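You operate a simulated robot arm through the tools that you are given. There is no shell and no other tool.

The job below is to be done with a simulated two-armed robot. You get a single attempt, and the scene is never put back.

Task
Move the rag off the saddle into the bicycle tray and set the saddle to the blue ring.
Fine: free the black wing handle, slide till that ring shows just over the collar, tighten it again. Where these are worked on the way, their far stop is far enough and under half their travel is too little: black wing handle.
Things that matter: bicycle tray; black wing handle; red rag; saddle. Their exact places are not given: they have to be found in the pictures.

Only the result counts: the job must be done as asked and must still hold three seconds after the hand-in. Knocking over, shifting, dropping, spilling or breaking anything else fails it.

Robot
Two 7-joint arms with two-finger parallel grippers on one trunk, on a base that moves. Base frame: it is fixed to the floor where the robot stands at the start and does not move with it; the origin is under the middle of the robot, x ahead of it, y to its left, z up. Lengths are in mm, angles in rad, forces in N, time in s.
The left shoulder is at the start at [90, 171, 1213], the right one opposite. With the tool pointing down near the work surface each hand reaches from about 320 to 860 mm from the robot's upright axis, wherever it stands, measured 20 degrees to its own side. Places, roughly: bicycle tray [500, 200, 900]; black wing handle [400, -200, 1000]; saddle [500, -100, 1100]. Payload 4.4 kg a hand.
Tool frame (each hand has its own): the origin (TCP) lies between the finger pads and is the grasp point; the fingertips stand 23 mm ahead of it; z points along the fingers, y is the line along which they close. The gripper opens to 94 mm. The fingers are 38 mm wide and 10 mm thick; the gripper's body (54 by 96 mm) begins 39 mm behind the TCP.
Orientation is that of the tool frame in the base frame, as [roll, pitch, yaw] about the fixed x, y, z axes, in that order (R = Rz(yaw) Ry(pitch) Rx(roll)). With the fingers straight down and closing along the base's y, the tool's x points along the base's -x, its y along +y and its z along -z.

Tools
- The arms move only by the tool apply_moves. It takes "left_deltas", "right_deltas" or both (then of equal length, played together; a hand with none holds still); each is a list of rows, each a list of 7 numbers: the shift along the tool's x, y, z in units of 20 mm (1.0 is 20 mm), then the turn, a rotation vector about the tool's x, y, z in units of 4 degrees (1.0 is 4 degrees), then the finger opening in cm, from 0 to 9.4. In form: [[x, y, z, ax, ay, az, gripper], ...]. A call has 1 to 20 rows; each row shifts and turns the commanded pose from where the row before left it, along the tool's axes as they then stand. A call with a number of a shift or a turn outside -1 to 1 is refused whole. Each row takes 0.2 s and may step no farther than 50 mm and 0.15 rad from the row before; otherwise, or with a gripper value out of range, the whole call is refused. A pose out of reach is approached as far as the arm can. The call stops where the force on the tool passes 40 N (or 10 N more than at its start, if that is more) or the arm is blocked; 0.2 s more then pass. The fingers move at their own pace (about 72 mm/s each) and stop on an object; they squeeze with about 34 N. The grip force told is the motor's: it shows also when the fingers shut on nothing. Time passes only in rows, and 0.2 s behind the last, so rows that do not move let the fingers close. It gives the time, the measured TCP pose, the force on the tool (base axes), the opening and the grip force at its end, in the units of the frame above (readings bear some noise), with the torque about the TCP (base axes, N m) and any sound that the robot's microphone picked up.
- Cameras (640 x 400 px; columns grow to the right, rows downward): "scene" is now at [201.2, -4.8, 1384.5]; the picture's right is [-0.06, -1.00, 0.00], its down [-0.31, 0.02, -0.95] and it looks along [0.95, -0.06, -0.31] (base axes); focal length 214 px, centre (320, 200). "left" rides on the left gripper at [87, -16, -74] in its tool frame; the picture's right is [0.18, 0.98, 0.00], its down [-0.58, 0.11, -0.81] and it looks along [-0.79, 0.15, 0.59] (tool axes); focal length 243 px, centre (320, 200). "right" rides on the right gripper at [87, 16, -74] in its tool frame; the picture's right is [-0.18, 0.98, 0.00], its down [-0.58, -0.11, -0.81] and it looks along [-0.79, -0.15, 0.59] (tool axes); focal length 243 px, centre (320, 200).
- snapshot(camera): a new picture of that camera. It takes no simulated time.
- move_column(by): moves the trunk up (or, below 0, down) by that many mm; the arms and the scene camera ride with it, the base frame stays. It gives what a move gives, with no picture.
- roll_base(legs): drives the robot by 1 to 6 legs, each [ahead, left, turn to the left] in mm, mm and rad, along the robot's own axes; the way and the turn of a leg run together, so that a leg with both is an arc; at most 1500 mm and 3.142 rad a leg. The arms and the cameras ride along, it lands a little off, and it stops where it bumps. It gives what a move gives.
- aim_head(pan, tilt): turns the head with the scene camera to pan (to the left, within 1.396 rad either way) and tilt (down, from -0.506 to 1.204), counted from straight ahead of the robot (the tilt from the chest, where the trunk bows). It gives what a move gives.
- pixel_to_xyz(camera, pixels): there is no depth. For up to 12 entries [column, row, z] of the newest picture of that camera ("zoom" is the newest enlarged one), the place [x, y] in the base frame at which the ray of that pixel passes the height z, good to about 3 mm. It takes no simulated time.
- enlarge(camera, box): a new picture of the part [left, top, right, bottom] of that camera's present view, enlarged. It takes no simulated time.
- job_done(): hands the job in; it is judged then, once.

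Open the grippers and draw the arms clear of the work before you hand the job in, unless the task says otherwise.

The tools are called by a JSON object that holds its "name" and its "arguments". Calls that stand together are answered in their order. apply_moves: Moves the arms, as the interface text tells. Its arguments: {"type":"object","properties":{"left_deltas":{"type":"array"},"right_deltas":{"type":"array"}},"required":[]} The other tools are called the same way: move_column (by) moves the trunk up or down; roll_base (legs) drives the base; aim_head (pan, tilt) turns the head that bears the scene camera; snapshot (camera) takes a picture; pixel_to_xyz (camera, pixels) gives the place at which the rays of pixels pass given heights; enlarge (camera, box) takes an enlarged picture of a part of a camera's view; job_done () hands the job in.

At the start:

```text
t: 0.0
left_tool_pos: [520.9, 58.3, 1402.9]
left_ee_rot: [-3.141, 0.0, -3.139]
left_ft_force: [-0.5, -0.2, -0.7]
left_wrist_torque: [0.0, -0.01, 0.01]
left_width: 93.9
left_grip_force: 0.0
right_tool_pos: [400.0, -225.6, 1405.0]
right_ee_rot: [3.141, 0.001, 3.14]
right_ft_force: [0.4, 0.5, -0.8]
right_wrist_torque: [-0.03, 0.01, 0.0]
right_width: 93.9
right_grip_force: 0.1
trunk travel left (down, up): [-225.0, 163.0]
robot x, y, heading: [-0.2, 1.5, -0.005]
head pan, tilt (commanded): [-0.065, 0.314]
```

scene: 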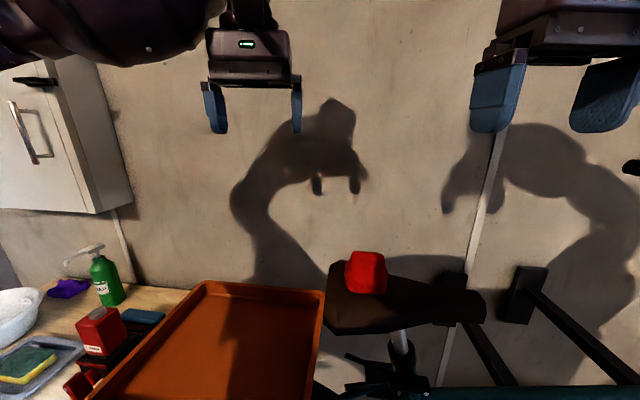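
right: 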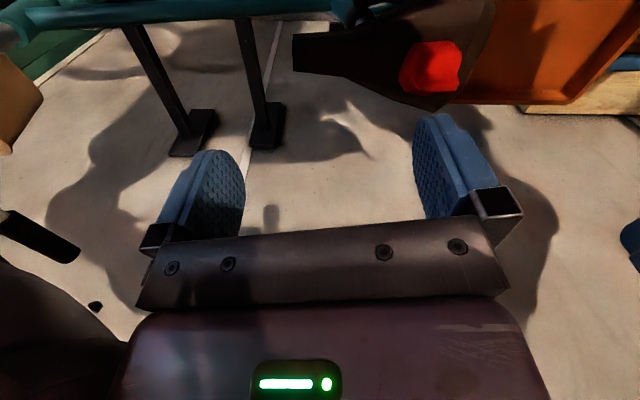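
left: 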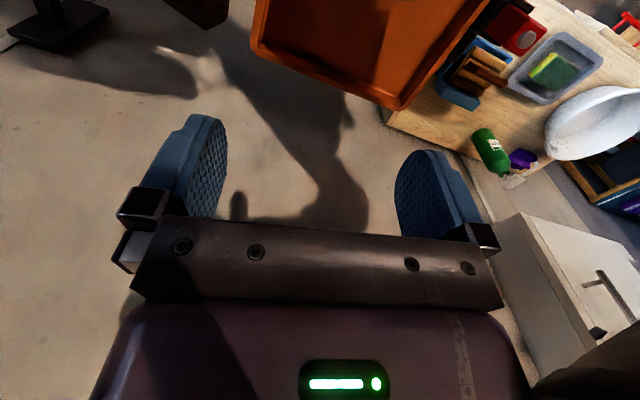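

The scene picture shows the red rag on the saddle around (366,272), the orange tray at (220,350), and the seat post around (400,345). I tilt the head further down to see the saddle, post and clamp.

{"name": "aim_head", "arguments": {"pan": -0.3, "tilt": 0.75}}

```text
t: 0.9
left_tool_pos: [521.3, 59.2, 1403.6]
left_ee_rot: [-3.141, 0.0, -3.141]
left_ft_force: [0.3, -0.5, 0.4]
left_wrist_torque: [0.0, -0.01, 0.0]
left_width: 94.0
left_grip_force: 0.1
right_tool_pos: [399.8, -225.6, 1405.1]
right_ee_rot: [-3.141, 0.0, 3.138]
right_ft_force: [-0.1, 0.1, 0.1]
right_wrist_torque: [0.02, -0.03, 0.02]
right_width: 93.9
right_grip_force: 0.1
trunk travel left (down, up): [-225.0, 163.0]
robot x, y, heading: [3.0, 5.3, 0.002]
head pan, tilt (commanded): [-0.3, 0.75]
```

The head has moved; I take a new picture of the scene.

{"name": "snapshot", "arguments": {"camera": "scene"}}

{"name": "snapshot", "arguments": {"camera": "right"}}

{"name": "snapshot", "arguments": {"camera": "left"}}

```text
taken
```

scene: 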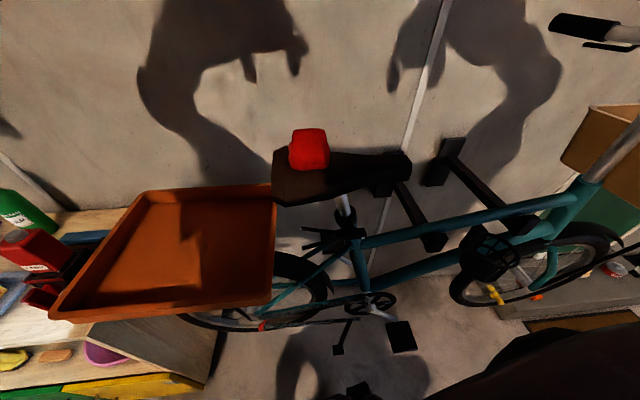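

```text
taken
```

right: 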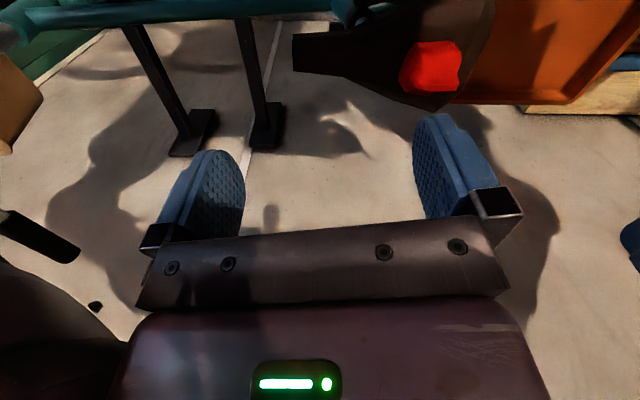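

```text
taken
```

left: 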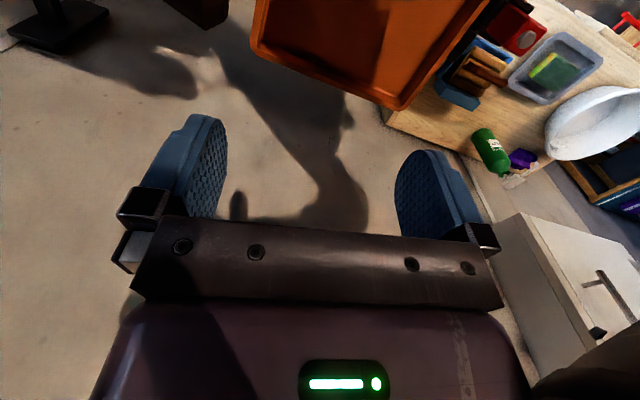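

The bicycle's saddle with the rag is at (310,150)-(400,190), post at (345,210), and the clamp with the black wing handle around (325,240). I enlarge that region.

{"name": "enlarge", "arguments": {"camera": "scene", "box": [260, 110, 440, 290]}}

{"name": "enlarge", "arguments": {"camera": "scene", "box": [290, 180, 390, 270]}}

```text
2.22 times, centred on (350, 200) of scene
```

zoom: 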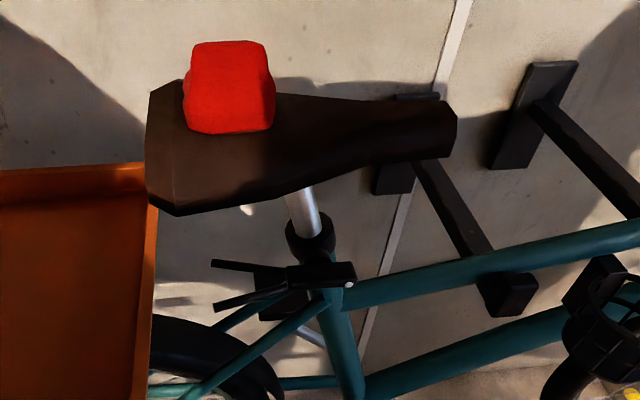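

```text
4.44 times, centred on (340, 225) of scene
```

zoom: 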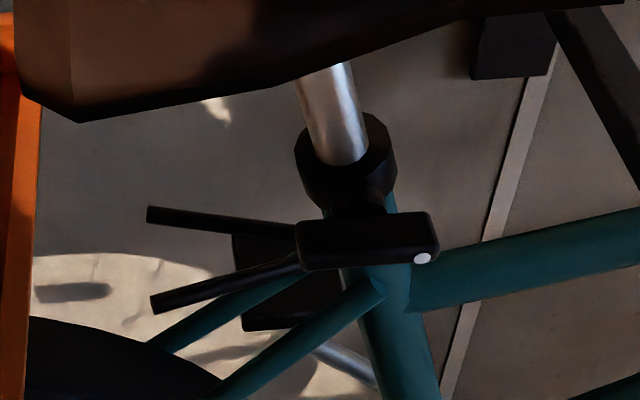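

I get rays for the rag and saddle points from the scene and right cameras at two heights to triangulate them.

{"name": "pixel_to_xyz", "arguments": {"camera": "scene", "pixels": [[309, 149, 1100], [309, 149, 900], [305, 168, 1100], [410, 165, 1100], [410, 165, 900], [276, 200, 1100], [345, 215, 1000], [345, 215, 900], [274, 188, 900], [264, 302, 900], [50, 318, 900], [147, 192, 900]]}}

{"name": "pixel_to_xyz", "arguments": {"camera": "right", "pixels": [[432, 66, 1100], [432, 66, 900], [294, 50, 1100], [294, 50, 900], [440, 105, 1100], [440, 105, 900]]}}

{"name": "pixel_to_xyz", "arguments": {"camera": "left", "pixels": [[400, 109, 900], [400, 109, 700], [252, 45, 900], [252, 45, 700]]}}

```text
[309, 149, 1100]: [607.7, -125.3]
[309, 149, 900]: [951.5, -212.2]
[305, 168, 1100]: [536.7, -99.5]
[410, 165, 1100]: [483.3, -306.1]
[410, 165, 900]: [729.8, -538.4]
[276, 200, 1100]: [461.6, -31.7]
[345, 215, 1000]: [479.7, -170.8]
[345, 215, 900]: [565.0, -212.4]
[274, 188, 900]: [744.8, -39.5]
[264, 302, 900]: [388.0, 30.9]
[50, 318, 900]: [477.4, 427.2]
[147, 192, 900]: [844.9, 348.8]
```

```text
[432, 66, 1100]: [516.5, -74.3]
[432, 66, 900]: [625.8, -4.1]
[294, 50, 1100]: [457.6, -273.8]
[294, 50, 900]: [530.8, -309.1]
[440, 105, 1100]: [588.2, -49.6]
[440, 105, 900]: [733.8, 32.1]
```

```text
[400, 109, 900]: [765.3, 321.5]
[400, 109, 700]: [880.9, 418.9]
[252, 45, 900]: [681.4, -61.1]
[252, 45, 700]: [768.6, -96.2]
```

The rays put the rag near (482,-98,1170), the saddle nose near (446,-268,1131), and the tray rim at z≈980 with corners about (349,23),(423,350),(714,279),(641,-35). I lower the trunk some for a flatter look at the post and clamp.

{"name": "move_column", "arguments": {"by": -120}}

{"name": "aim_head", "arguments": {"pan": -0.6, "tilt": 0.5}}

{"name": "snapshot", "arguments": {"camera": "scene"}}

{"name": "enlarge", "arguments": {"camera": "scene", "box": [220, 130, 420, 310]}}

```text
t: 2.4
left_tool_pos: [519.4, 58.9, 1284.5]
left_ee_rot: [-3.14, 0.004, -3.14]
left_ft_force: [-0.1, -0.4, 0.2]
left_wrist_torque: [-0.02, -0.01, 0.0]
left_width: 93.8
left_grip_force: 0.1
right_tool_pos: [397.3, -227.2, 1285.8]
right_ee_rot: [3.14, 0.005, 3.139]
right_ft_force: [-0.3, -0.6, 0.5]
right_wrist_torque: [0.02, -0.02, -0.04]
right_width: 94.0
right_grip_force: 0.1
trunk travel left (down, up): [-105.0, 283.0]
robot x, y, heading: [-1.4, -1.7, -0.004]
head pan, tilt (commanded): [-0.3, 0.75]
```

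```text
t: 3.2
left_tool_pos: [521.7, 58.5, 1283.0]
left_ee_rot: [3.141, 0.0, -3.138]
left_ft_force: [-0.8, -0.1, -1.0]
left_wrist_torque: [-0.02, 0.01, 0.03]
left_width: 94.2
left_grip_force: 0.2
right_tool_pos: [399.7, -226.1, 1284.2]
right_ee_rot: [3.14, -0.002, 3.14]
right_ft_force: [0.6, 0.9, 0.3]
right_wrist_torque: [-0.02, 0.0, -0.02]
right_width: 93.9
right_grip_force: 0.0
trunk travel left (down, up): [-105.0, 283.0]
robot x, y, heading: [0.8, -0.9, 0.0]
head pan, tilt (commanded): [-0.6, 0.499]
```

```text
taken
```

scene: 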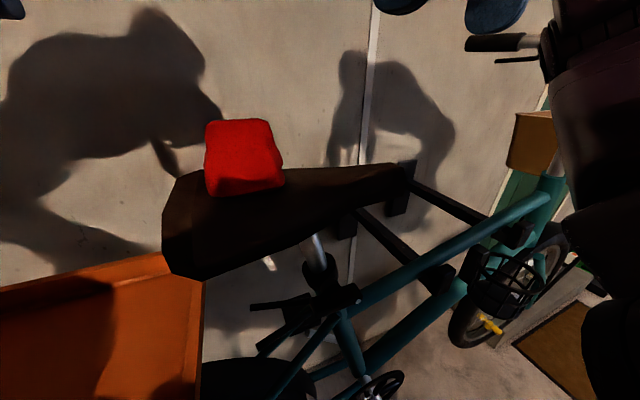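

```text
2.22 times, centred on (320, 220) of scene
```

zoom: 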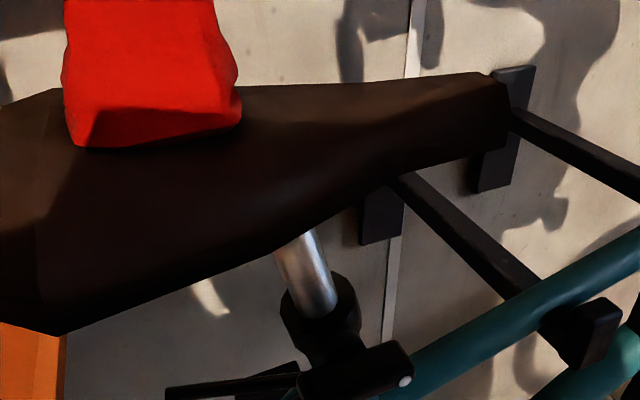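

The rag sits at (242,157) with nothing between it and above. I move the left hand off to the left over the tray and bring the right hand over to look at the rag from close up.

{"name": "apply_moves", "arguments": {"left_deltas": [[0, 1, 0, 0, 0, 0, 9.4], [0, 1, 0, 0, 0, 0, 9.4], [0, 1, 0, 0, 0, 0, 9.4], [0, 1, 0, 0, 0, 0, 9.4], [0, 1, 0, 0, 0, 0, 9.4], [0, 1, 0, 0, 0, 0, 9.4], [0, 1, 0, 0, 0, 0, 9.4]], "right_deltas": [[0, 0.9, 0, 0, 0, 0, 9.4], [0, 0.9, 0, 0, 0, 0, 9.4], [0, 0.9, 0, 0, 0, 0, 9.4], [0, 0.9, 0, 0, 0, 0, 9.4], [0, 0.9, 0, 0, 0, 0, 9.4], [0, 0.9, 0, 0, 0, 0, 9.4], [0, 0.9, 0, 0, 0, 0, 9.4]]}}

{"name": "snapshot", "arguments": {"camera": "right"}}

{"name": "snapshot", "arguments": {"camera": "scene"}}

{"name": "snapshot", "arguments": {"camera": "left"}}

```text
t: 4.8
left_tool_pos: [521.4, 198.9, 1282.2]
left_ee_rot: [-3.141, -0.001, -3.139]
left_ft_force: [0.0, 0.5, -0.1]
left_wrist_torque: [-0.02, -0.05, 0.03]
left_width: 94.2
left_grip_force: 0.1
right_tool_pos: [399.7, -99.2, 1286.2]
right_ee_rot: [3.141, 0.0, 3.139]
right_ft_force: [0.5, -0.6, 0.3]
right_wrist_torque: [-0.06, 0.0, 0.0]
right_width: 93.8
right_grip_force: 0.0
trunk travel left (down, up): [-105.0, 283.0]
robot x, y, heading: [-4.8, 1.8, -0.001]
head pan, tilt (commanded): [-0.6, 0.499]
```

```text
taken
```

right: 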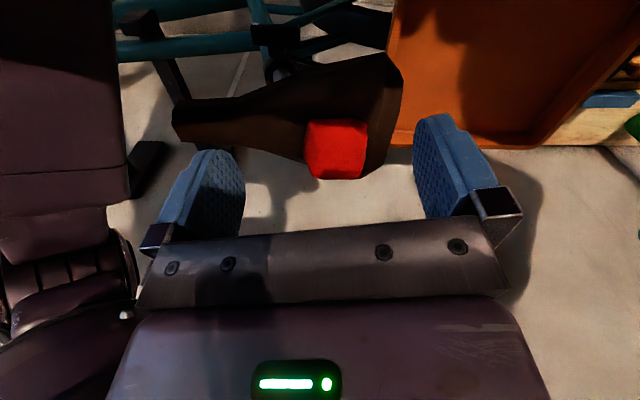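

```text
taken
```

scene: 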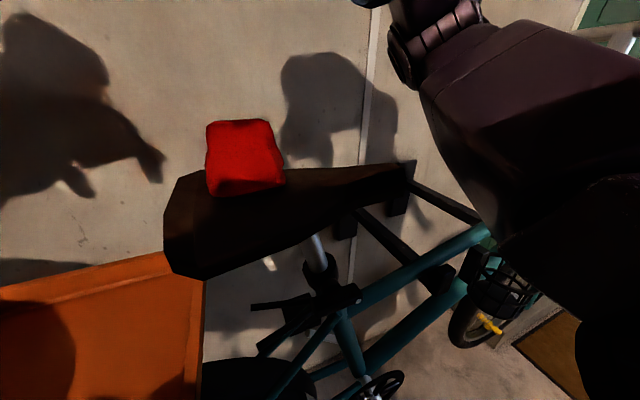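

```text
taken
```

left: 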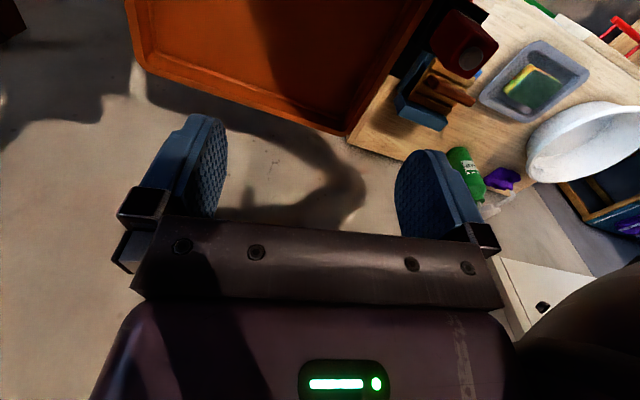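

The rag is at (337,150) in the right view with the saddle outline around it. I enlarge the view and get rays.

{"name": "enlarge", "arguments": {"camera": "right", "box": [160, 40, 420, 200]}}

{"name": "pixel_to_xyz", "arguments": {"camera": "right", "pixels": [[337, 122, 1150], [337, 122, 1200], [337, 178, 1150], [337, 178, 1200], [308, 150, 1150], [308, 150, 1200], [366, 150, 1150], [366, 150, 1200], [173, 120, 1130], [400, 80, 1130], [380, 170, 1130], [275, 100, 1130]]}}

{"name": "pixel_to_xyz", "arguments": {"camera": "scene", "pixels": [[243, 120, 1150], [243, 120, 1200], [243, 194, 1150], [243, 194, 1100], [207, 160, 1150], [207, 160, 1200], [282, 160, 1150], [282, 160, 1200]]}}

```text
2.46 times, centred on (290, 120) of right
```

zoom: 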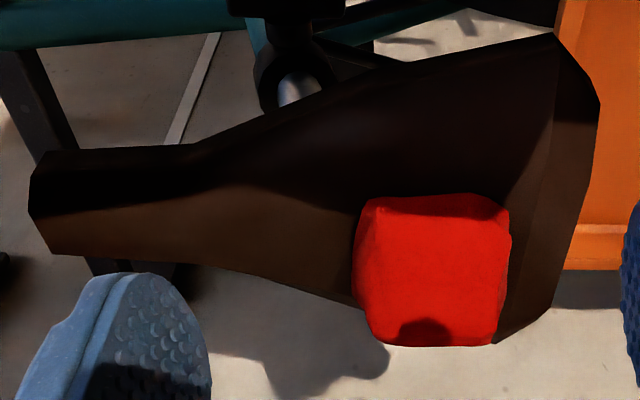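

```text
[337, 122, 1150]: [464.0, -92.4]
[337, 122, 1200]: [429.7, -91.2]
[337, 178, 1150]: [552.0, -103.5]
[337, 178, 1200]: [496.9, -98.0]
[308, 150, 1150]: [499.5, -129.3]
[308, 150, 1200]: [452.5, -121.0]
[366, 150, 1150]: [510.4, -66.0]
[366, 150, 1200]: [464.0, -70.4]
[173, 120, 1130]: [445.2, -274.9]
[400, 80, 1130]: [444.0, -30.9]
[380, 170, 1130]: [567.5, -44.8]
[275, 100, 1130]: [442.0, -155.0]
```

```text
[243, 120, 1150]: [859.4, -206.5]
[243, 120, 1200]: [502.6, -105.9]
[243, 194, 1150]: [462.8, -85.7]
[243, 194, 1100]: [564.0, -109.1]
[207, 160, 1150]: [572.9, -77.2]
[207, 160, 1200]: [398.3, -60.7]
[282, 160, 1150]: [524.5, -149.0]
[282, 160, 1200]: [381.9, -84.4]
```

The rag spans about x 463–500, y −125…−68, z 1149–1200. I move the right hand above it and lower to TCP z≈1183 with open fingers.

{"name": "apply_moves", "arguments": {"right_deltas": [[-0.82, 0, 0, 0, 0, 0, 9.4], [-0.82, 0, 0, 0, 0, 0, 9.4], [-0.82, 0, 0, 0, 0, 0, 9.4], [-0.82, 0.05, 0, 0, 0, 0, 9.4], [-0.82, 0.05, 0, 0, 0, 0, 9.4], [0, 0, 0.8, 0, 0, 0, 9.4], [0, 0, 0.8, 0, 0, 0, 9.4], [0, 0, 0.8, 0, 0, 0, 9.4]]}}

{"name": "snapshot", "arguments": {"camera": "right"}}

{"name": "snapshot", "arguments": {"camera": "scene"}}

```text
t: 6.6
left_tool_pos: [521.4, 198.6, 1281.1]
left_ee_rot: [3.14, 0.0, -3.14]
left_ft_force: [-0.2, -0.1, -0.3]
left_wrist_torque: [0.02, 0.05, 0.0]
left_width: 93.9
left_grip_force: 0.1
right_tool_pos: [482.3, -98.0, 1236.7]
right_ee_rot: [3.139, 0.0, 3.138]
right_ft_force: [-0.7, 0.1, -0.2]
right_wrist_torque: [0.0, 0.0, -0.02]
right_width: 94.0
right_grip_force: 0.1
trunk travel left (down, up): [-105.0, 283.0]
robot x, y, heading: [-0.1, 4.0, 0.003]
head pan, tilt (commanded): [-0.6, 0.499]
```

```text
taken
```

right: 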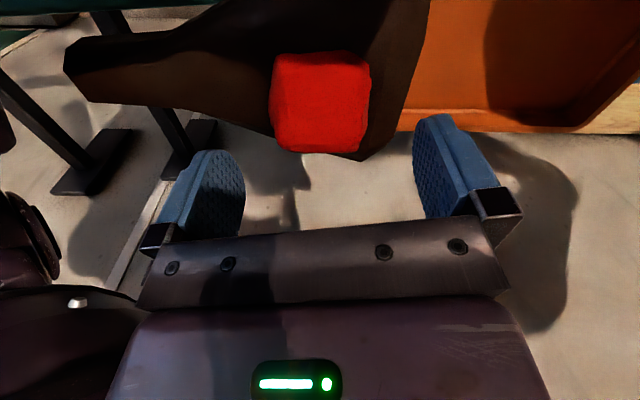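

```text
taken
```

scene: 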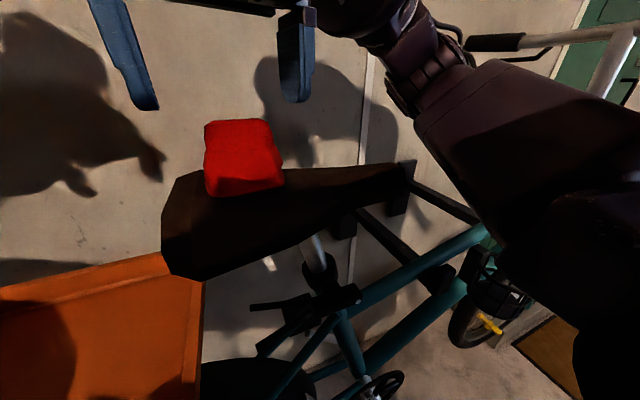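

The rag is at (320,102) in the right view, seen between the fingers. I check its place at mid height.

{"name": "pixel_to_xyz", "arguments": {"camera": "right", "pixels": [[271, 100, 1175], [370, 100, 1175], [320, 53, 1150], [320, 152, 1200], [300, 152, 1200], [275, 60, 1175], [366, 60, 1175], [280, 140, 1190], [367, 140, 1190]]}}

```text
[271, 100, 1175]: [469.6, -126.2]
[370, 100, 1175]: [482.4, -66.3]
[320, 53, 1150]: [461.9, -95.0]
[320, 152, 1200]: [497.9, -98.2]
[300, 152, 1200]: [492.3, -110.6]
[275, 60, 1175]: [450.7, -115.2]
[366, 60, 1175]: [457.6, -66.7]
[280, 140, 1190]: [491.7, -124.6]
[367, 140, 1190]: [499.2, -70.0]
```

The rag lies centred at about (480,-97), matching the hand. I descend about 54 mm and close.

{"name": "apply_moves", "arguments": {"right_deltas": [[0, 0, 0.9, 0, 0, 0, 9.4], [0, 0, 0.9, 0, 0, 0, 9.4], [0, 0, 0.8, 0, 0, 0, 9.4], [0, 0, 0.1, 0, 0, 0, 9.4], [0, 0, 0, 0, 0, 0, 4.0], [0, 0, 0, 0, 0, 0, 2.0], [0, 0, 0, 0, 0, 0, 0], [0, 0, 0, 0, 0, 0, 0]]}}

{"name": "snapshot", "arguments": {"camera": "scene"}}

```text
t: 8.4
left_tool_pos: [521.6, 197.3, 1281.6]
left_ee_rot: [-3.141, -0.001, -3.14]
left_ft_force: [0.4, -0.3, 0.0]
left_wrist_torque: [0.02, 0.0, -0.01]
left_width: 93.9
left_grip_force: 0.0
right_tool_pos: [482.7, -97.0, 1183.3]
right_ee_rot: [3.14, 0.001, 3.14]
right_ft_force: [1.1, 0.7, 0.2]
right_wrist_torque: [-0.03, 0.02, 0.03]
right_width: 72.1
right_grip_force: 33.7
trunk travel left (down, up): [-105.0, 283.0]
robot x, y, heading: [-2.9, -1.7, 0.003]
head pan, tilt (commanded): [-0.6, 0.499]
```

```text
taken
```

scene: 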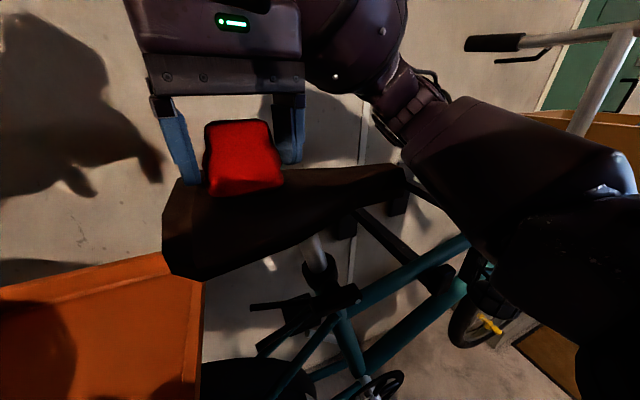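

The fingers stopped at 72 mm with 34 N grip on the rag. I lift it straight up 60 mm.

{"name": "apply_moves", "arguments": {"right_deltas": [[0, 0, -0.5, 0, 0, 0, 0], [0, 0, -0.7, 0, 0, 0, 0], [0, 0, -0.9, 0, 0, 0, 0], [0, 0, -0.9, 0, 0, 0, 0]]}}

{"name": "snapshot", "arguments": {"camera": "scene"}}

{"name": "snapshot", "arguments": {"camera": "right"}}

```text
t: 9.4
left_tool_pos: [520.4, 197.6, 1282.5]
left_ee_rot: [3.141, 0.001, -3.14]
left_ft_force: [0.2, -0.3, -0.3]
left_wrist_torque: [0.05, 0.01, 0.01]
left_width: 94.2
left_grip_force: 0.0
right_tool_pos: [481.2, -99.6, 1245.5]
right_ee_rot: [3.141, 0.003, -3.141]
right_ft_force: [0.4, 0.6, -0.9]
right_wrist_torque: [0.01, -0.02, -0.01]
right_width: 71.8
right_grip_force: 34.2
trunk travel left (down, up): [-105.0, 283.0]
robot x, y, heading: [4.2, -3.3, 0.002]
head pan, tilt (commanded): [-0.6, 0.499]
```

```text
taken
```

scene: 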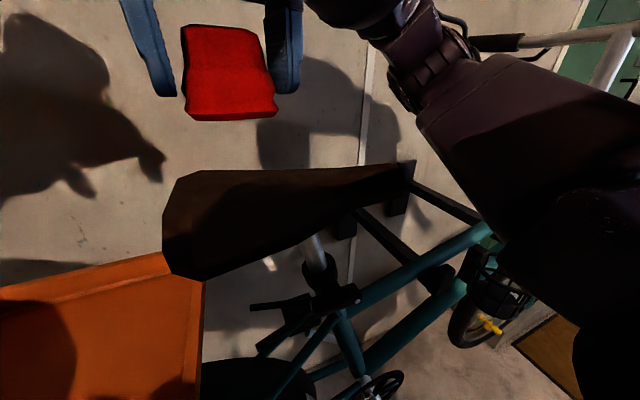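

```text
taken
```

right: 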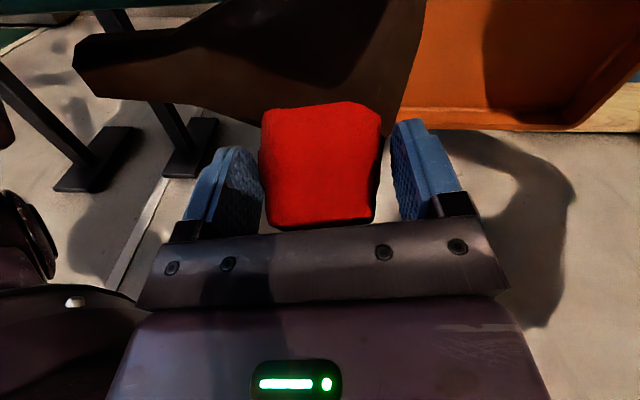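

The rag is lifted and held. I move the left hand farther left and up, and carry the rag with the right hand over to the tray side at about (490,100).

{"name": "apply_moves", "arguments": {"left_deltas": [[0, 0.9, -0.5, 0, 0, 0, 9.4], [0, 0.9, -0.5, 0, 0, 0, 9.4], [0, 0.9, -0.5, 0, 0, 0, 9.4], [0, 0.9, -0.5, 0, 0, 0, 9.4], [0, 0.4, -0.5, 0, 0, 0, 9.4], [0, 0, 0, 0, 0, 0, 9.4], [0, 0, 0, 0, 0, 0, 9.4], [0, 0, 0, 0, 0, 0, 9.4], [0, 0, 0, 0, 0, 0, 9.4], [0, 0, 0, 0, 0, 0, 9.4], [0, 0, 0, 0, 0, 0, 9.4], [0, 0, 0, 0, 0, 0, 9.4]], "right_deltas": [[0, 0.4, 0, 0, 0, 0, 0], [0, 0.8, 0, 0, 0, 0, 0], [0, 0.9, 0, 0, 0, 0, 0], [0, 0.9, 0, 0, 0, 0, 0], [0, 0.9, 0, 0, 0, 0, 0], [0, 0.9, 0, 0, 0, 0, 0], [0, 0.9, 0, 0, 0, 0, 0], [0, 0.9, 0, 0, 0, 0, 0], [0, 0.9, 0, 0, 0, 0, 0], [0, 0.9, 0, 0, 0, 0, 0], [0, 0.9, 0, 0, 0, 0, 0], [0, 0.9, 0, 0, 0, 0, 0]]}}

{"name": "aim_head", "arguments": {"pan": 0.0, "tilt": 0.6}}

{"name": "snapshot", "arguments": {"camera": "scene"}}

{"name": "snapshot", "arguments": {"camera": "right"}}

```text
t: 12.2
left_tool_pos: [531.9, 219.4, 1324.2]
left_ee_rot: [3.133, 0.007, 3.083]
left_ft_force: [-0.6, -1.9, 0.8]
left_wrist_torque: [0.09, -0.01, -0.02]
left_width: 94.0
left_grip_force: 0.0
left hand out of reach, approached as far as the arm can: row 4, 5
right_tool_pos: [487.5, 47.9, 1257.8]
right_ee_rot: [3.118, 0.028, 3.045]
right_ft_force: [-1.9, -0.6, 0.6]
right_wrist_torque: [0.01, -0.07, 0.0]
right_width: 71.0
right_grip_force: 33.8
trunk travel left (down, up): [-105.0, 283.0]
robot x, y, heading: [2.3, -5.2, -0.059]
head pan, tilt (commanded): [-0.6, 0.499]
stopped in row 12 (left hand): the arm was blocked; the commanded pose is now the measured one
```

```text
t: 13.2
left_tool_pos: [529.1, 221.0, 1326.4]
left_ee_rot: [3.131, 0.011, 3.084]
left_ft_force: [-0.2, -0.4, -0.6]
left_wrist_torque: [0.01, 0.01, -0.02]
left_width: 94.0
left_grip_force: 0.0
right_tool_pos: [485.7, 48.3, 1260.0]
right_ee_rot: [3.114, 0.028, 3.047]
right_ft_force: [0.4, 0.0, 0.4]
right_wrist_torque: [-0.01, -0.04, 0.0]
right_width: 70.6
right_grip_force: 34.0
trunk travel left (down, up): [-105.0, 283.0]
robot x, y, heading: [-1.4, -2.5, -0.062]
head pan, tilt (commanded): [0.0, 0.6]
```

```text
taken
```

scene: 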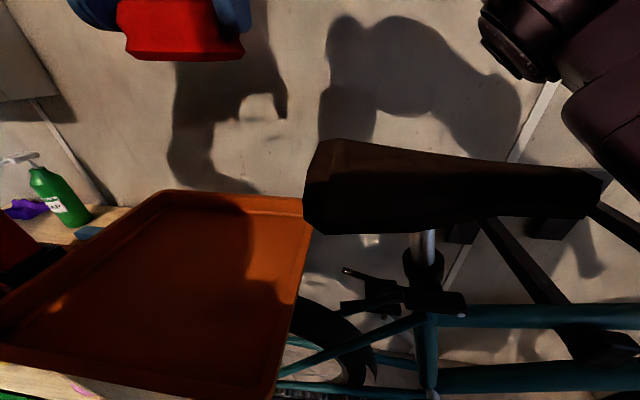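

```text
taken
```

right: 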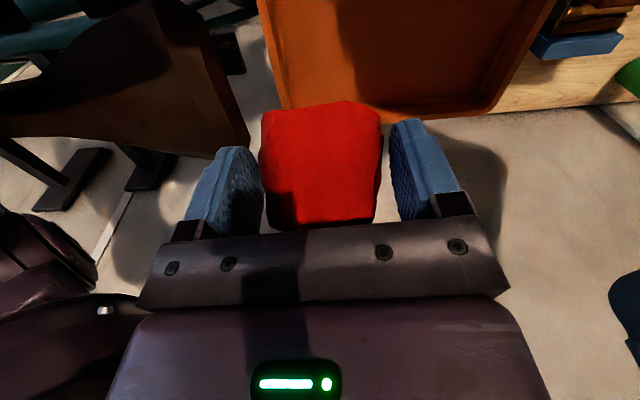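

The left arm got blocked and the base turned by −0.06 rad, so something was touched. I look toward the left arm to see what.

{"name": "aim_head", "arguments": {"pan": 0.9, "tilt": 0.4}}

{"name": "snapshot", "arguments": {"camera": "scene"}}

{"name": "snapshot", "arguments": {"camera": "left"}}

```text
t: 14.4
left_tool_pos: [527.6, 220.3, 1327.0]
left_ee_rot: [3.132, 0.01, 3.084]
left_ft_force: [-0.1, -0.7, 0.6]
left_wrist_torque: [-0.01, 0.0, 0.01]
left_width: 93.9
left_grip_force: 0.1
right_tool_pos: [485.9, 50.0, 1258.6]
right_ee_rot: [3.116, 0.027, 3.047]
right_ft_force: [-0.1, 0.3, -1.4]
right_wrist_torque: [0.01, -0.01, 0.01]
right_width: 70.4
right_grip_force: 34.2
trunk travel left (down, up): [-105.0, 283.0]
robot x, y, heading: [1.3, -2.6, -0.059]
head pan, tilt (commanded): [0.901, 0.4]
```

```text
taken
```

scene: 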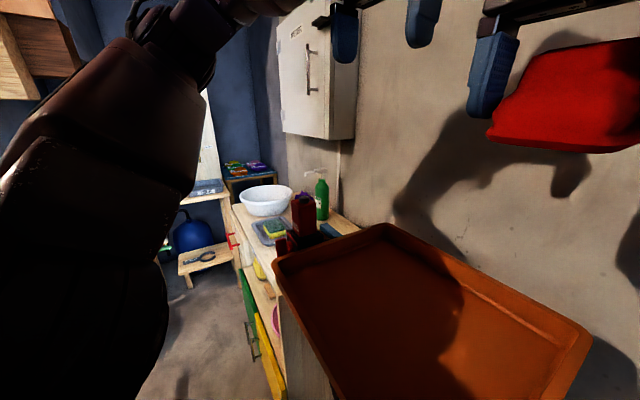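

```text
taken
```

left: 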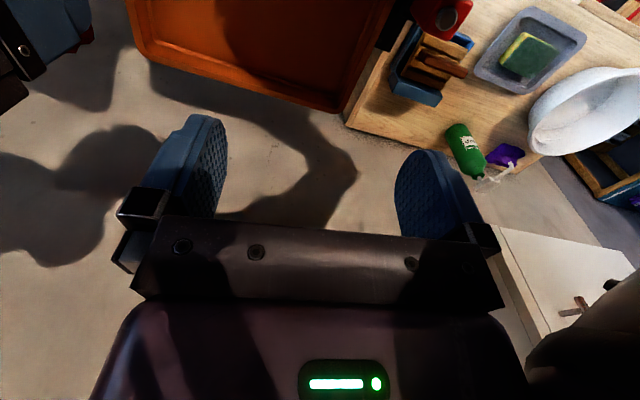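

I look farther left to see what the left elbow is near.

{"name": "aim_head", "arguments": {"pan": 1.39, "tilt": 0.3}}

{"name": "snapshot", "arguments": {"camera": "scene"}}

{"name": "aim_head", "arguments": {"pan": -1.3, "tilt": 0.4}}

{"name": "snapshot", "arguments": {"camera": "scene"}}

```text
t: 15.3
left_tool_pos: [528.0, 222.9, 1327.2]
left_ee_rot: [3.131, 0.01, 3.085]
left_ft_force: [0.3, -0.2, 0.3]
left_wrist_torque: [0.0, -0.01, -0.01]
left_width: 94.1
left_grip_force: 0.0
right_tool_pos: [485.2, 50.4, 1259.0]
right_ee_rot: [3.117, 0.027, 3.046]
right_ft_force: [-1.2, 0.1, -0.5]
right_wrist_torque: [-0.02, 0.02, 0.06]
right_width: 70.0
right_grip_force: 33.9
trunk travel left (down, up): [-105.0, 283.0]
robot x, y, heading: [-1.8, -3.0, -0.057]
head pan, tilt (commanded): [1.389, 0.3]
```

```text
taken
```

scene: 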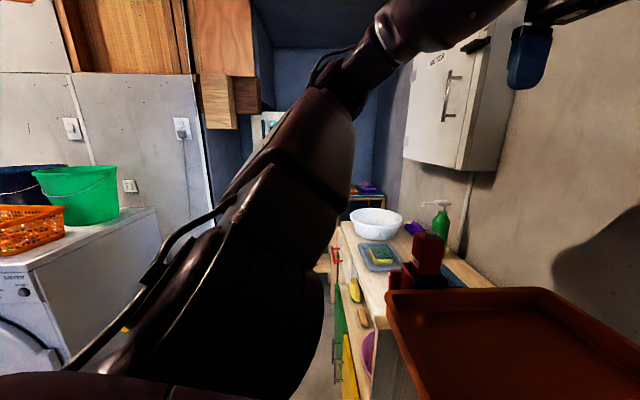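

```text
t: 17.7
left_tool_pos: [526.2, 223.9, 1327.2]
left_ee_rot: [3.131, 0.013, 3.086]
left_ft_force: [-0.1, 0.5, -0.4]
left_wrist_torque: [0.05, -0.01, -0.01]
left_width: 94.0
left_grip_force: 0.1
right_tool_pos: [483.6, 51.7, 1259.3]
right_ee_rot: [3.116, 0.03, 3.05]
right_ft_force: [-0.4, -0.5, 0.4]
right_wrist_torque: [0.0, 0.0, 0.02]
right_width: 69.3
right_grip_force: 33.7
trunk travel left (down, up): [-105.0, 283.0]
robot x, y, heading: [0.1, 0.1, -0.056]
head pan, tilt (commanded): [-1.3, 0.4]
```

```text
taken
```

scene: 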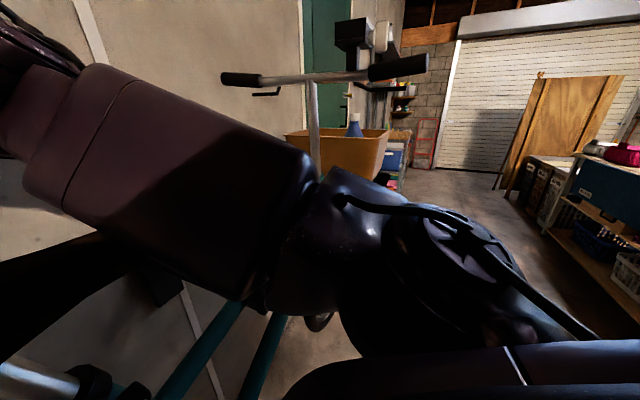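

Now I look back at the saddle and right forearm to check whether the forearm touches the bike.

{"name": "aim_head", "arguments": {"pan": -0.75, "tilt": 0.5}}

{"name": "snapshot", "arguments": {"camera": "scene"}}

{"name": "aim_head", "arguments": {"pan": -0.75, "tilt": 1.0}}

{"name": "snapshot", "arguments": {"camera": "scene"}}

```text
t: 18.7
left_tool_pos: [525.5, 224.0, 1326.9]
left_ee_rot: [3.132, 0.013, 3.086]
left_ft_force: [0.2, 0.0, 0.2]
left_wrist_torque: [0.01, -0.04, 0.05]
left_width: 94.1
left_grip_force: 0.1
right_tool_pos: [483.2, 53.8, 1258.9]
right_ee_rot: [3.119, 0.03, 3.049]
right_ft_force: [-0.2, 0.0, -0.1]
right_wrist_torque: [-0.02, 0.0, -0.01]
right_width: 68.9
right_grip_force: 33.7
trunk travel left (down, up): [-105.0, 283.0]
robot x, y, heading: [3.0, 0.4, -0.058]
head pan, tilt (commanded): [-0.75, 0.499]
```

```text
taken
```

scene: 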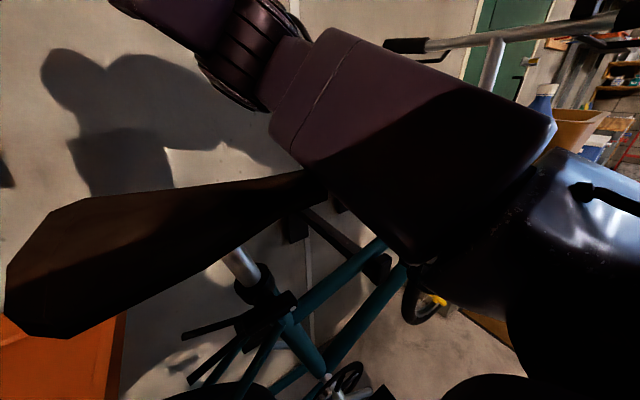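

```text
t: 19.6
left_tool_pos: [526.6, 224.2, 1328.9]
left_ee_rot: [3.132, 0.013, 3.085]
left_ft_force: [0.1, 0.6, -0.1]
left_wrist_torque: [-0.07, -0.03, -0.02]
left_width: 94.1
left_grip_force: 0.1
right_tool_pos: [481.7, 54.2, 1259.4]
right_ee_rot: [3.117, 0.029, 3.052]
right_ft_force: [-0.3, 0.0, -0.4]
right_wrist_torque: [-0.03, -0.01, 0.0]
right_width: 68.7
right_grip_force: 34.1
trunk travel left (down, up): [-105.0, 283.0]
robot x, y, heading: [1.6, -3.3, -0.059]
head pan, tilt (commanded): [-0.75, 1.0]
```

```text
taken
```

scene: 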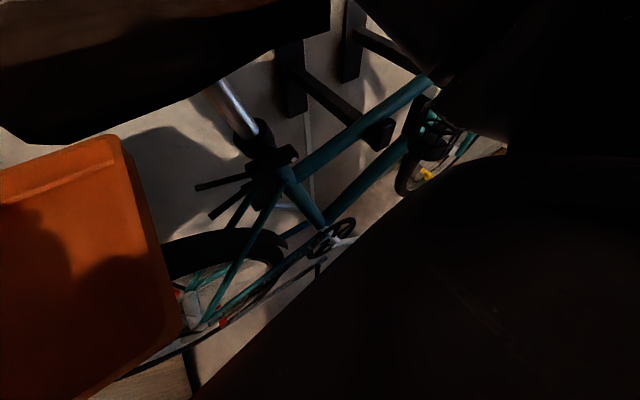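

The right forearm leans on the saddle nose (around (310,180) px); that pushed the base round. I back the right hand off to the right and up to release the contact.

{"name": "apply_moves", "arguments": {"right_deltas": [[0, -0.6, -0.4, 0, 0, 0, 0], [0, -0.8, -0.6, 0, 0, 0, 0], [0, -0.8, -0.8, 0, 0, 0, 0], [0, -0.8, -0.8, 0, 0, 0, 0], [0, -0.8, -0.8, 0, 0, 0, 0], [0, -0.5, -0.8, 0, 0, 0, 0], [0, 0, -0.8, 0, 0, 0, 0], [0, 0, -0.8, 0, 0, 0, 0]]}}

{"name": "aim_head", "arguments": {"pan": -0.6, "tilt": 0.5}}

{"name": "snapshot", "arguments": {"camera": "scene"}}

```text
t: 21.4
left_tool_pos: [536.6, 240.7, 1318.6]
left_ee_rot: [-3.138, 0.001, 3.091]
left_ft_force: [-0.3, 0.9, -0.5]
left_wrist_torque: [0.02, -0.01, 0.03]
left_width: 94.0
left_grip_force: 0.0
right_tool_pos: [483.5, -16.3, 1366.5]
right_ee_rot: [3.133, 0.011, 3.068]
right_ft_force: [0.2, 0.0, -0.6]
right_wrist_torque: [-0.01, -0.03, 0.02]
right_width: 68.2
right_grip_force: 33.9
trunk travel left (down, up): [-105.0, 283.0]
robot x, y, heading: [-0.1, 0.0, -0.053]
head pan, tilt (commanded): [-0.75, 1.0]
```

```text
t: 22.3
left_tool_pos: [537.8, 240.5, 1318.9]
left_ee_rot: [-3.138, 0.003, 3.092]
left_ft_force: [1.2, -0.6, -0.4]
left_wrist_torque: [0.02, -0.03, 0.01]
left_width: 93.8
left_grip_force: 0.1
right_tool_pos: [484.2, -14.2, 1365.6]
right_ee_rot: [3.134, 0.012, 3.067]
right_ft_force: [-0.6, 0.2, -0.8]
right_wrist_torque: [-0.02, 0.02, -0.03]
right_width: 67.8
right_grip_force: 34.0
trunk travel left (down, up): [-105.0, 283.0]
robot x, y, heading: [0.6, 0.0, -0.047]
head pan, tilt (commanded): [-0.6, 0.499]
```

```text
taken
```

scene: 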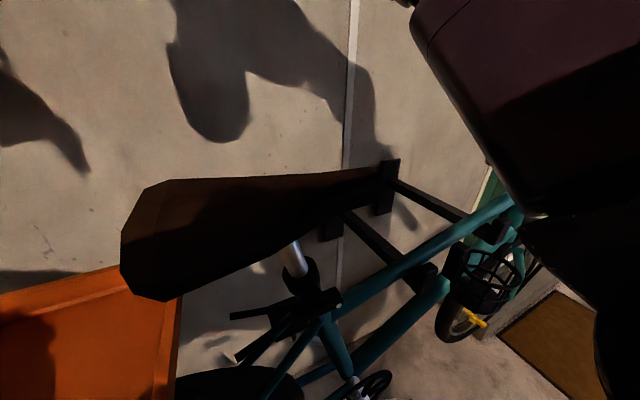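

I check whether the saddle turned: I get its nose and rear corners at z=1130 from the present view.

{"name": "enlarge", "arguments": {"camera": "scene", "box": [100, 130, 420, 330]}}

{"name": "pixel_to_xyz", "arguments": {"camera": "scene", "pixels": [[122, 235, 1130], [178, 299, 1110], [165, 180, 1140], [382, 170, 1130], [382, 180, 1130], [294, 258, 1050], [180, 298, 980], [122, 266, 980]]}}

```text
2.00 times, centred on (260, 230) of scene
```

zoom: 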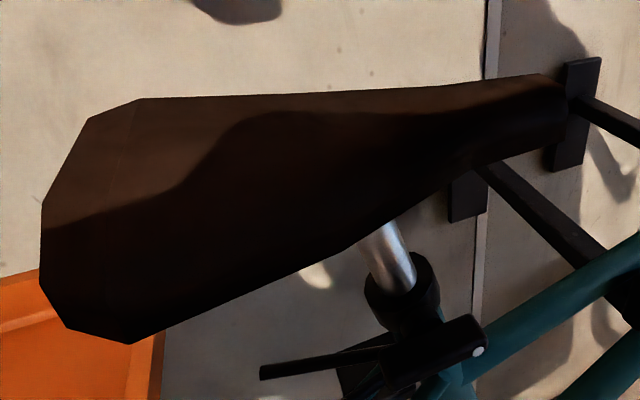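

```text
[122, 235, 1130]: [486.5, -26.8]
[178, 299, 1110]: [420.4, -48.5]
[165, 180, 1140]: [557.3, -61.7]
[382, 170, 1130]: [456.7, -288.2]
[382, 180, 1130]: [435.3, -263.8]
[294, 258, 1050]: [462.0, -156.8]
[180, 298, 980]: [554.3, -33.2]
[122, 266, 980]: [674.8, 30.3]
```

The saddle's nose and post match earlier values to within some mm. Since the right elbow cannot pass the saddle nose, I will put the rag back on the saddle and take it with the left hand instead. First I bring the right hand back above the old spot.

{"name": "apply_moves", "arguments": {"right_deltas": [[0, -0.8, 0, 0, 0, -0.5, 0], [0, -0.8, 0, 0, 0, -0.5, 0], [0, -0.9, 0, 0, 0, 0, 0], [0, -0.9, 0, 0, 0, 0, 0], [0, -0.8, 0, 0, 0, 0, 0], [0, 0, 0.8, 0, 0, 0, 0], [0, 0, 0.9, 0, 0, 0, 0], [0, 0, 0.9, 0, 0, 0, 0], [0, 0, 0.9, 0, 0, 0, 0], [0, 0, 0.9, 0, 0, 0, 0], [0, 0, 0.9, 0, 0, 0, 0], [0, 0, 0.5, 0, 0, 0, 0]]}}

{"name": "snapshot", "arguments": {"camera": "scene"}}

{"name": "snapshot", "arguments": {"camera": "right"}}

```text
t: 24.9
left_tool_pos: [537.9, 241.3, 1318.6]
left_ee_rot: [-3.139, 0.002, 3.09]
left_ft_force: [-0.2, -0.2, 0.5]
left_wrist_torque: [0.03, -0.01, -0.01]
left_width: 94.4
left_grip_force: 0.1
right_tool_pos: [484.2, -96.8, 1248.9]
right_ee_rot: [3.134, 0.015, 3.135]
right_ft_force: [0.3, -0.2, -0.8]
right_wrist_torque: [-0.01, -0.03, 0.0]
right_width: 67.2
right_grip_force: 33.8
trunk travel left (down, up): [-105.0, 283.0]
robot x, y, heading: [1.1, 1.6, -0.053]
head pan, tilt (commanded): [-0.6, 0.499]
```

```text
taken
```

scene: 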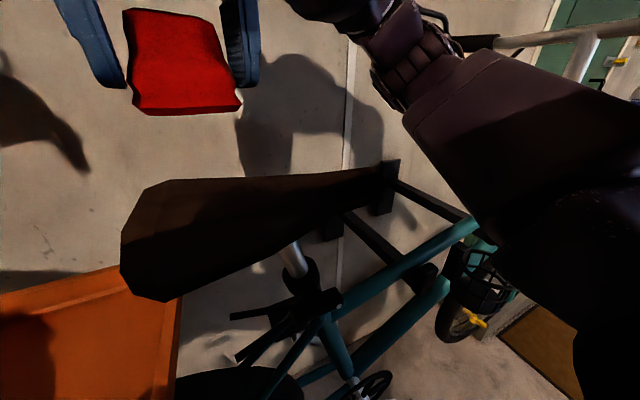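

```text
taken
```

right: 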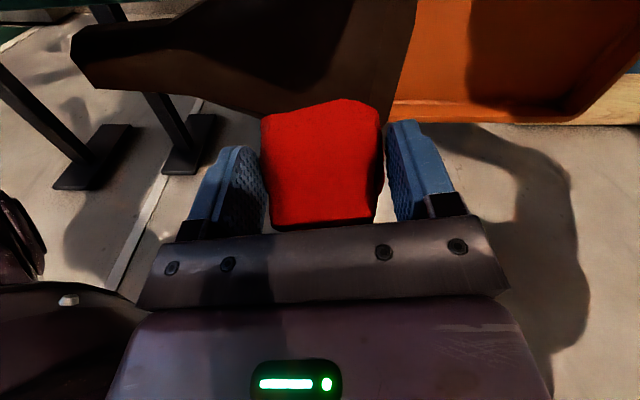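

The rag is above its old spot. I enlarge the post area to compare the visible post length with the earlier view.

{"name": "enlarge", "arguments": {"camera": "scene", "box": [200, 140, 400, 320]}}

{"name": "enlarge", "arguments": {"camera": "right", "box": [40, 0, 440, 200]}}

```text
2.22 times, centred on (300, 230) of scene
```

zoom: 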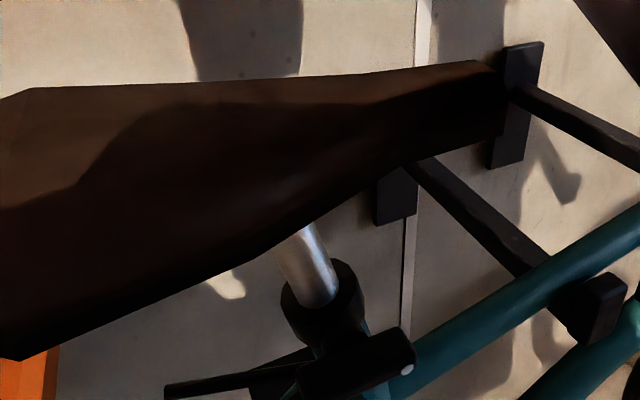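

```text
1.60 times, centred on (240, 100) of right
```

zoom: 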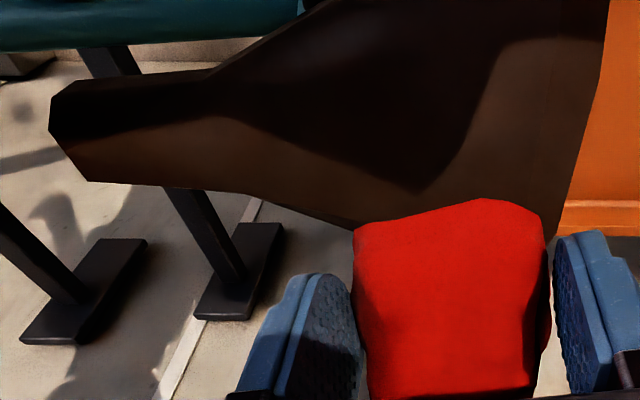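

Post length is unchanged. I lower the rag onto the saddle (about 63 mm) and release it.

{"name": "apply_moves", "arguments": {"right_deltas": [[0, 0, 0.9, 0, 0, 0, 0], [0, 0, 0.9, 0, 0, 0, 0], [0, 0, 0.8, 0, 0, 0, 0], [0, 0, 0.3, 0, 0, 0, 0], [0, 0, 0.15, 0, 0, 0, 0], [0, 0, 0, 0, 0, 0, 0]]}}

{"name": "snapshot", "arguments": {"camera": "scene"}}

{"name": "snapshot", "arguments": {"camera": "right"}}

```text
t: 26.3
left_tool_pos: [537.0, 240.2, 1318.1]
left_ee_rot: [-3.137, 0.003, 3.091]
left_ft_force: [0.0, -0.4, -0.2]
left_wrist_torque: [0.03, 0.02, 0.0]
left_width: 94.1
left_grip_force: 0.1
right_tool_pos: [484.7, -96.8, 1187.4]
right_ee_rot: [3.134, 0.014, 3.137]
right_ft_force: [0.8, -0.1, -0.8]
right_wrist_torque: [0.0, -0.01, 0.01]
right_width: 66.8
right_grip_force: 33.9
trunk travel left (down, up): [-105.0, 283.0]
robot x, y, heading: [1.1, 3.6, -0.053]
head pan, tilt (commanded): [-0.6, 0.499]
```

```text
taken
```

scene: 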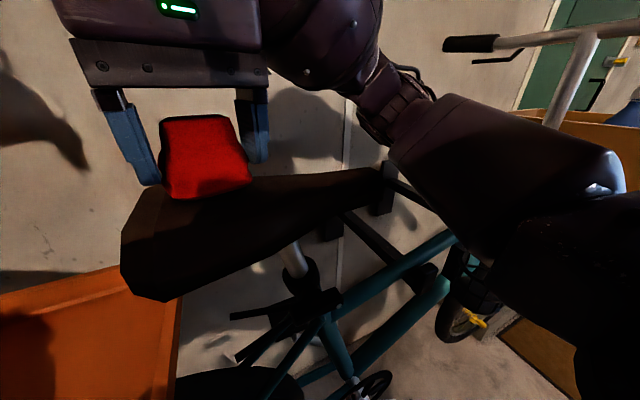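

```text
taken
```

right: 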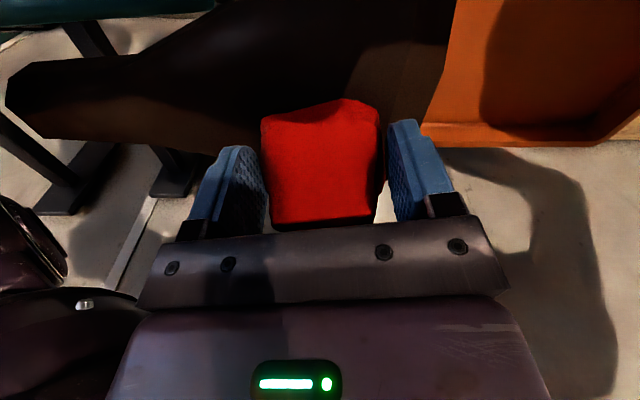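

I check where the rag's bottom edge and saddle rear lie now.

{"name": "pixel_to_xyz", "arguments": {"camera": "scene", "pixels": [[205, 198, 1150], [205, 198, 1140], [172, 197, 1150], [248, 184, 1150], [163, 184, 1145], [122, 235, 1130], [380, 172, 1130]]}}

{"name": "enlarge", "arguments": {"camera": "scene", "box": [90, 90, 290, 310]}}

{"name": "pixel_to_xyz", "arguments": {"camera": "right", "pixels": [[7, 95, 1130], [345, 100, 1150], [270, 115, 1150], [380, 115, 1150], [448, 60, 1140]]}}

```text
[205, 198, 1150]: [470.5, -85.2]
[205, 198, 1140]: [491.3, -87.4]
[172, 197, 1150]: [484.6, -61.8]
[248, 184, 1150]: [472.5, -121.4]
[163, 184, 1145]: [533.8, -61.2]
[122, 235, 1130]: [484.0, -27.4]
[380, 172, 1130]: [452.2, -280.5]
```

```text
1.82 times, centred on (190, 200) of scene
```

zoom: 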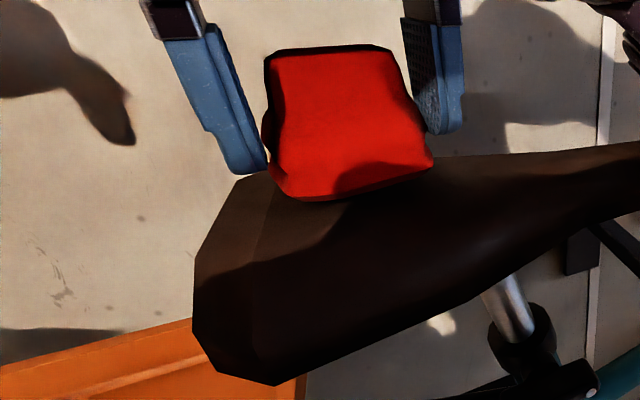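

```text
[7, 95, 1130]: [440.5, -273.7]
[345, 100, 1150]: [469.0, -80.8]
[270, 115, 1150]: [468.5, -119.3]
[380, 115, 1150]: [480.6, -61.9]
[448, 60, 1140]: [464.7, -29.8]
```

The saddle's centreline near the rag is about x≈474, so I lift a bit, shift the rag 8 mm toward the robot, and lower gently until it rests.

{"name": "apply_moves", "arguments": {"right_deltas": [[0, 0, -0.4, 0, 0, 0, 0], [0.4, 0, 0, 0, 0, 0, 0], [0, 0, 0.3, 0, 0, 0, 0], [0, 0, 0.2, 0, 0, 0, 0], [0, 0, 0.1, 0, 0, 0, 0], [0, 0, 0, 0, 0, 0, 0]]}}

{"name": "apply_moves", "arguments": {"right_deltas": [[0, 0, 0.1, 0, 0, 0, 0], [0, 0, 0, 0, 0, 0, 0]]}}

{"name": "enlarge", "arguments": {"camera": "scene", "box": [90, 90, 290, 310]}}

```text
t: 27.7
left_tool_pos: [536.1, 240.3, 1318.9]
left_ee_rot: [-3.137, 0.002, 3.09]
left_ft_force: [-0.4, 0.5, 1.0]
left_wrist_torque: [-0.01, 0.0, 0.0]
left_width: 94.1
left_grip_force: 0.0
right_tool_pos: [477.6, -98.1, 1183.3]
right_ee_rot: [3.135, 0.014, 3.137]
right_ft_force: [-0.2, -0.7, -0.6]
right_wrist_torque: [0.02, 0.01, 0.0]
right_width: 67.1
right_grip_force: 34.2
trunk travel left (down, up): [-105.0, 283.0]
robot x, y, heading: [-2.3, -0.5, -0.048]
head pan, tilt (commanded): [-0.6, 0.499]
```

```text
t: 28.3
left_tool_pos: [536.7, 240.8, 1318.3]
left_ee_rot: [-3.138, 0.002, 3.092]
left_ft_force: [0.3, -0.2, 0.6]
left_wrist_torque: [0.03, 0.0, 0.01]
left_width: 94.0
left_grip_force: 0.0
right_tool_pos: [477.3, -97.0, 1181.4]
right_ee_rot: [3.135, 0.014, 3.137]
right_ft_force: [1.0, -0.4, -0.9]
right_wrist_torque: [0.01, 0.0, 0.0]
right_width: 66.8
right_grip_force: 34.1
trunk travel left (down, up): [-105.0, 283.0]
robot x, y, heading: [1.0, 3.2, -0.053]
head pan, tilt (commanded): [-0.6, 0.499]
```

```text
1.82 times, centred on (190, 200) of scene
```

zoom: 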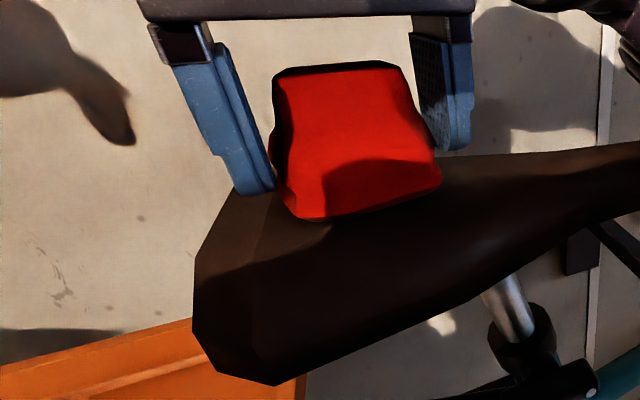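

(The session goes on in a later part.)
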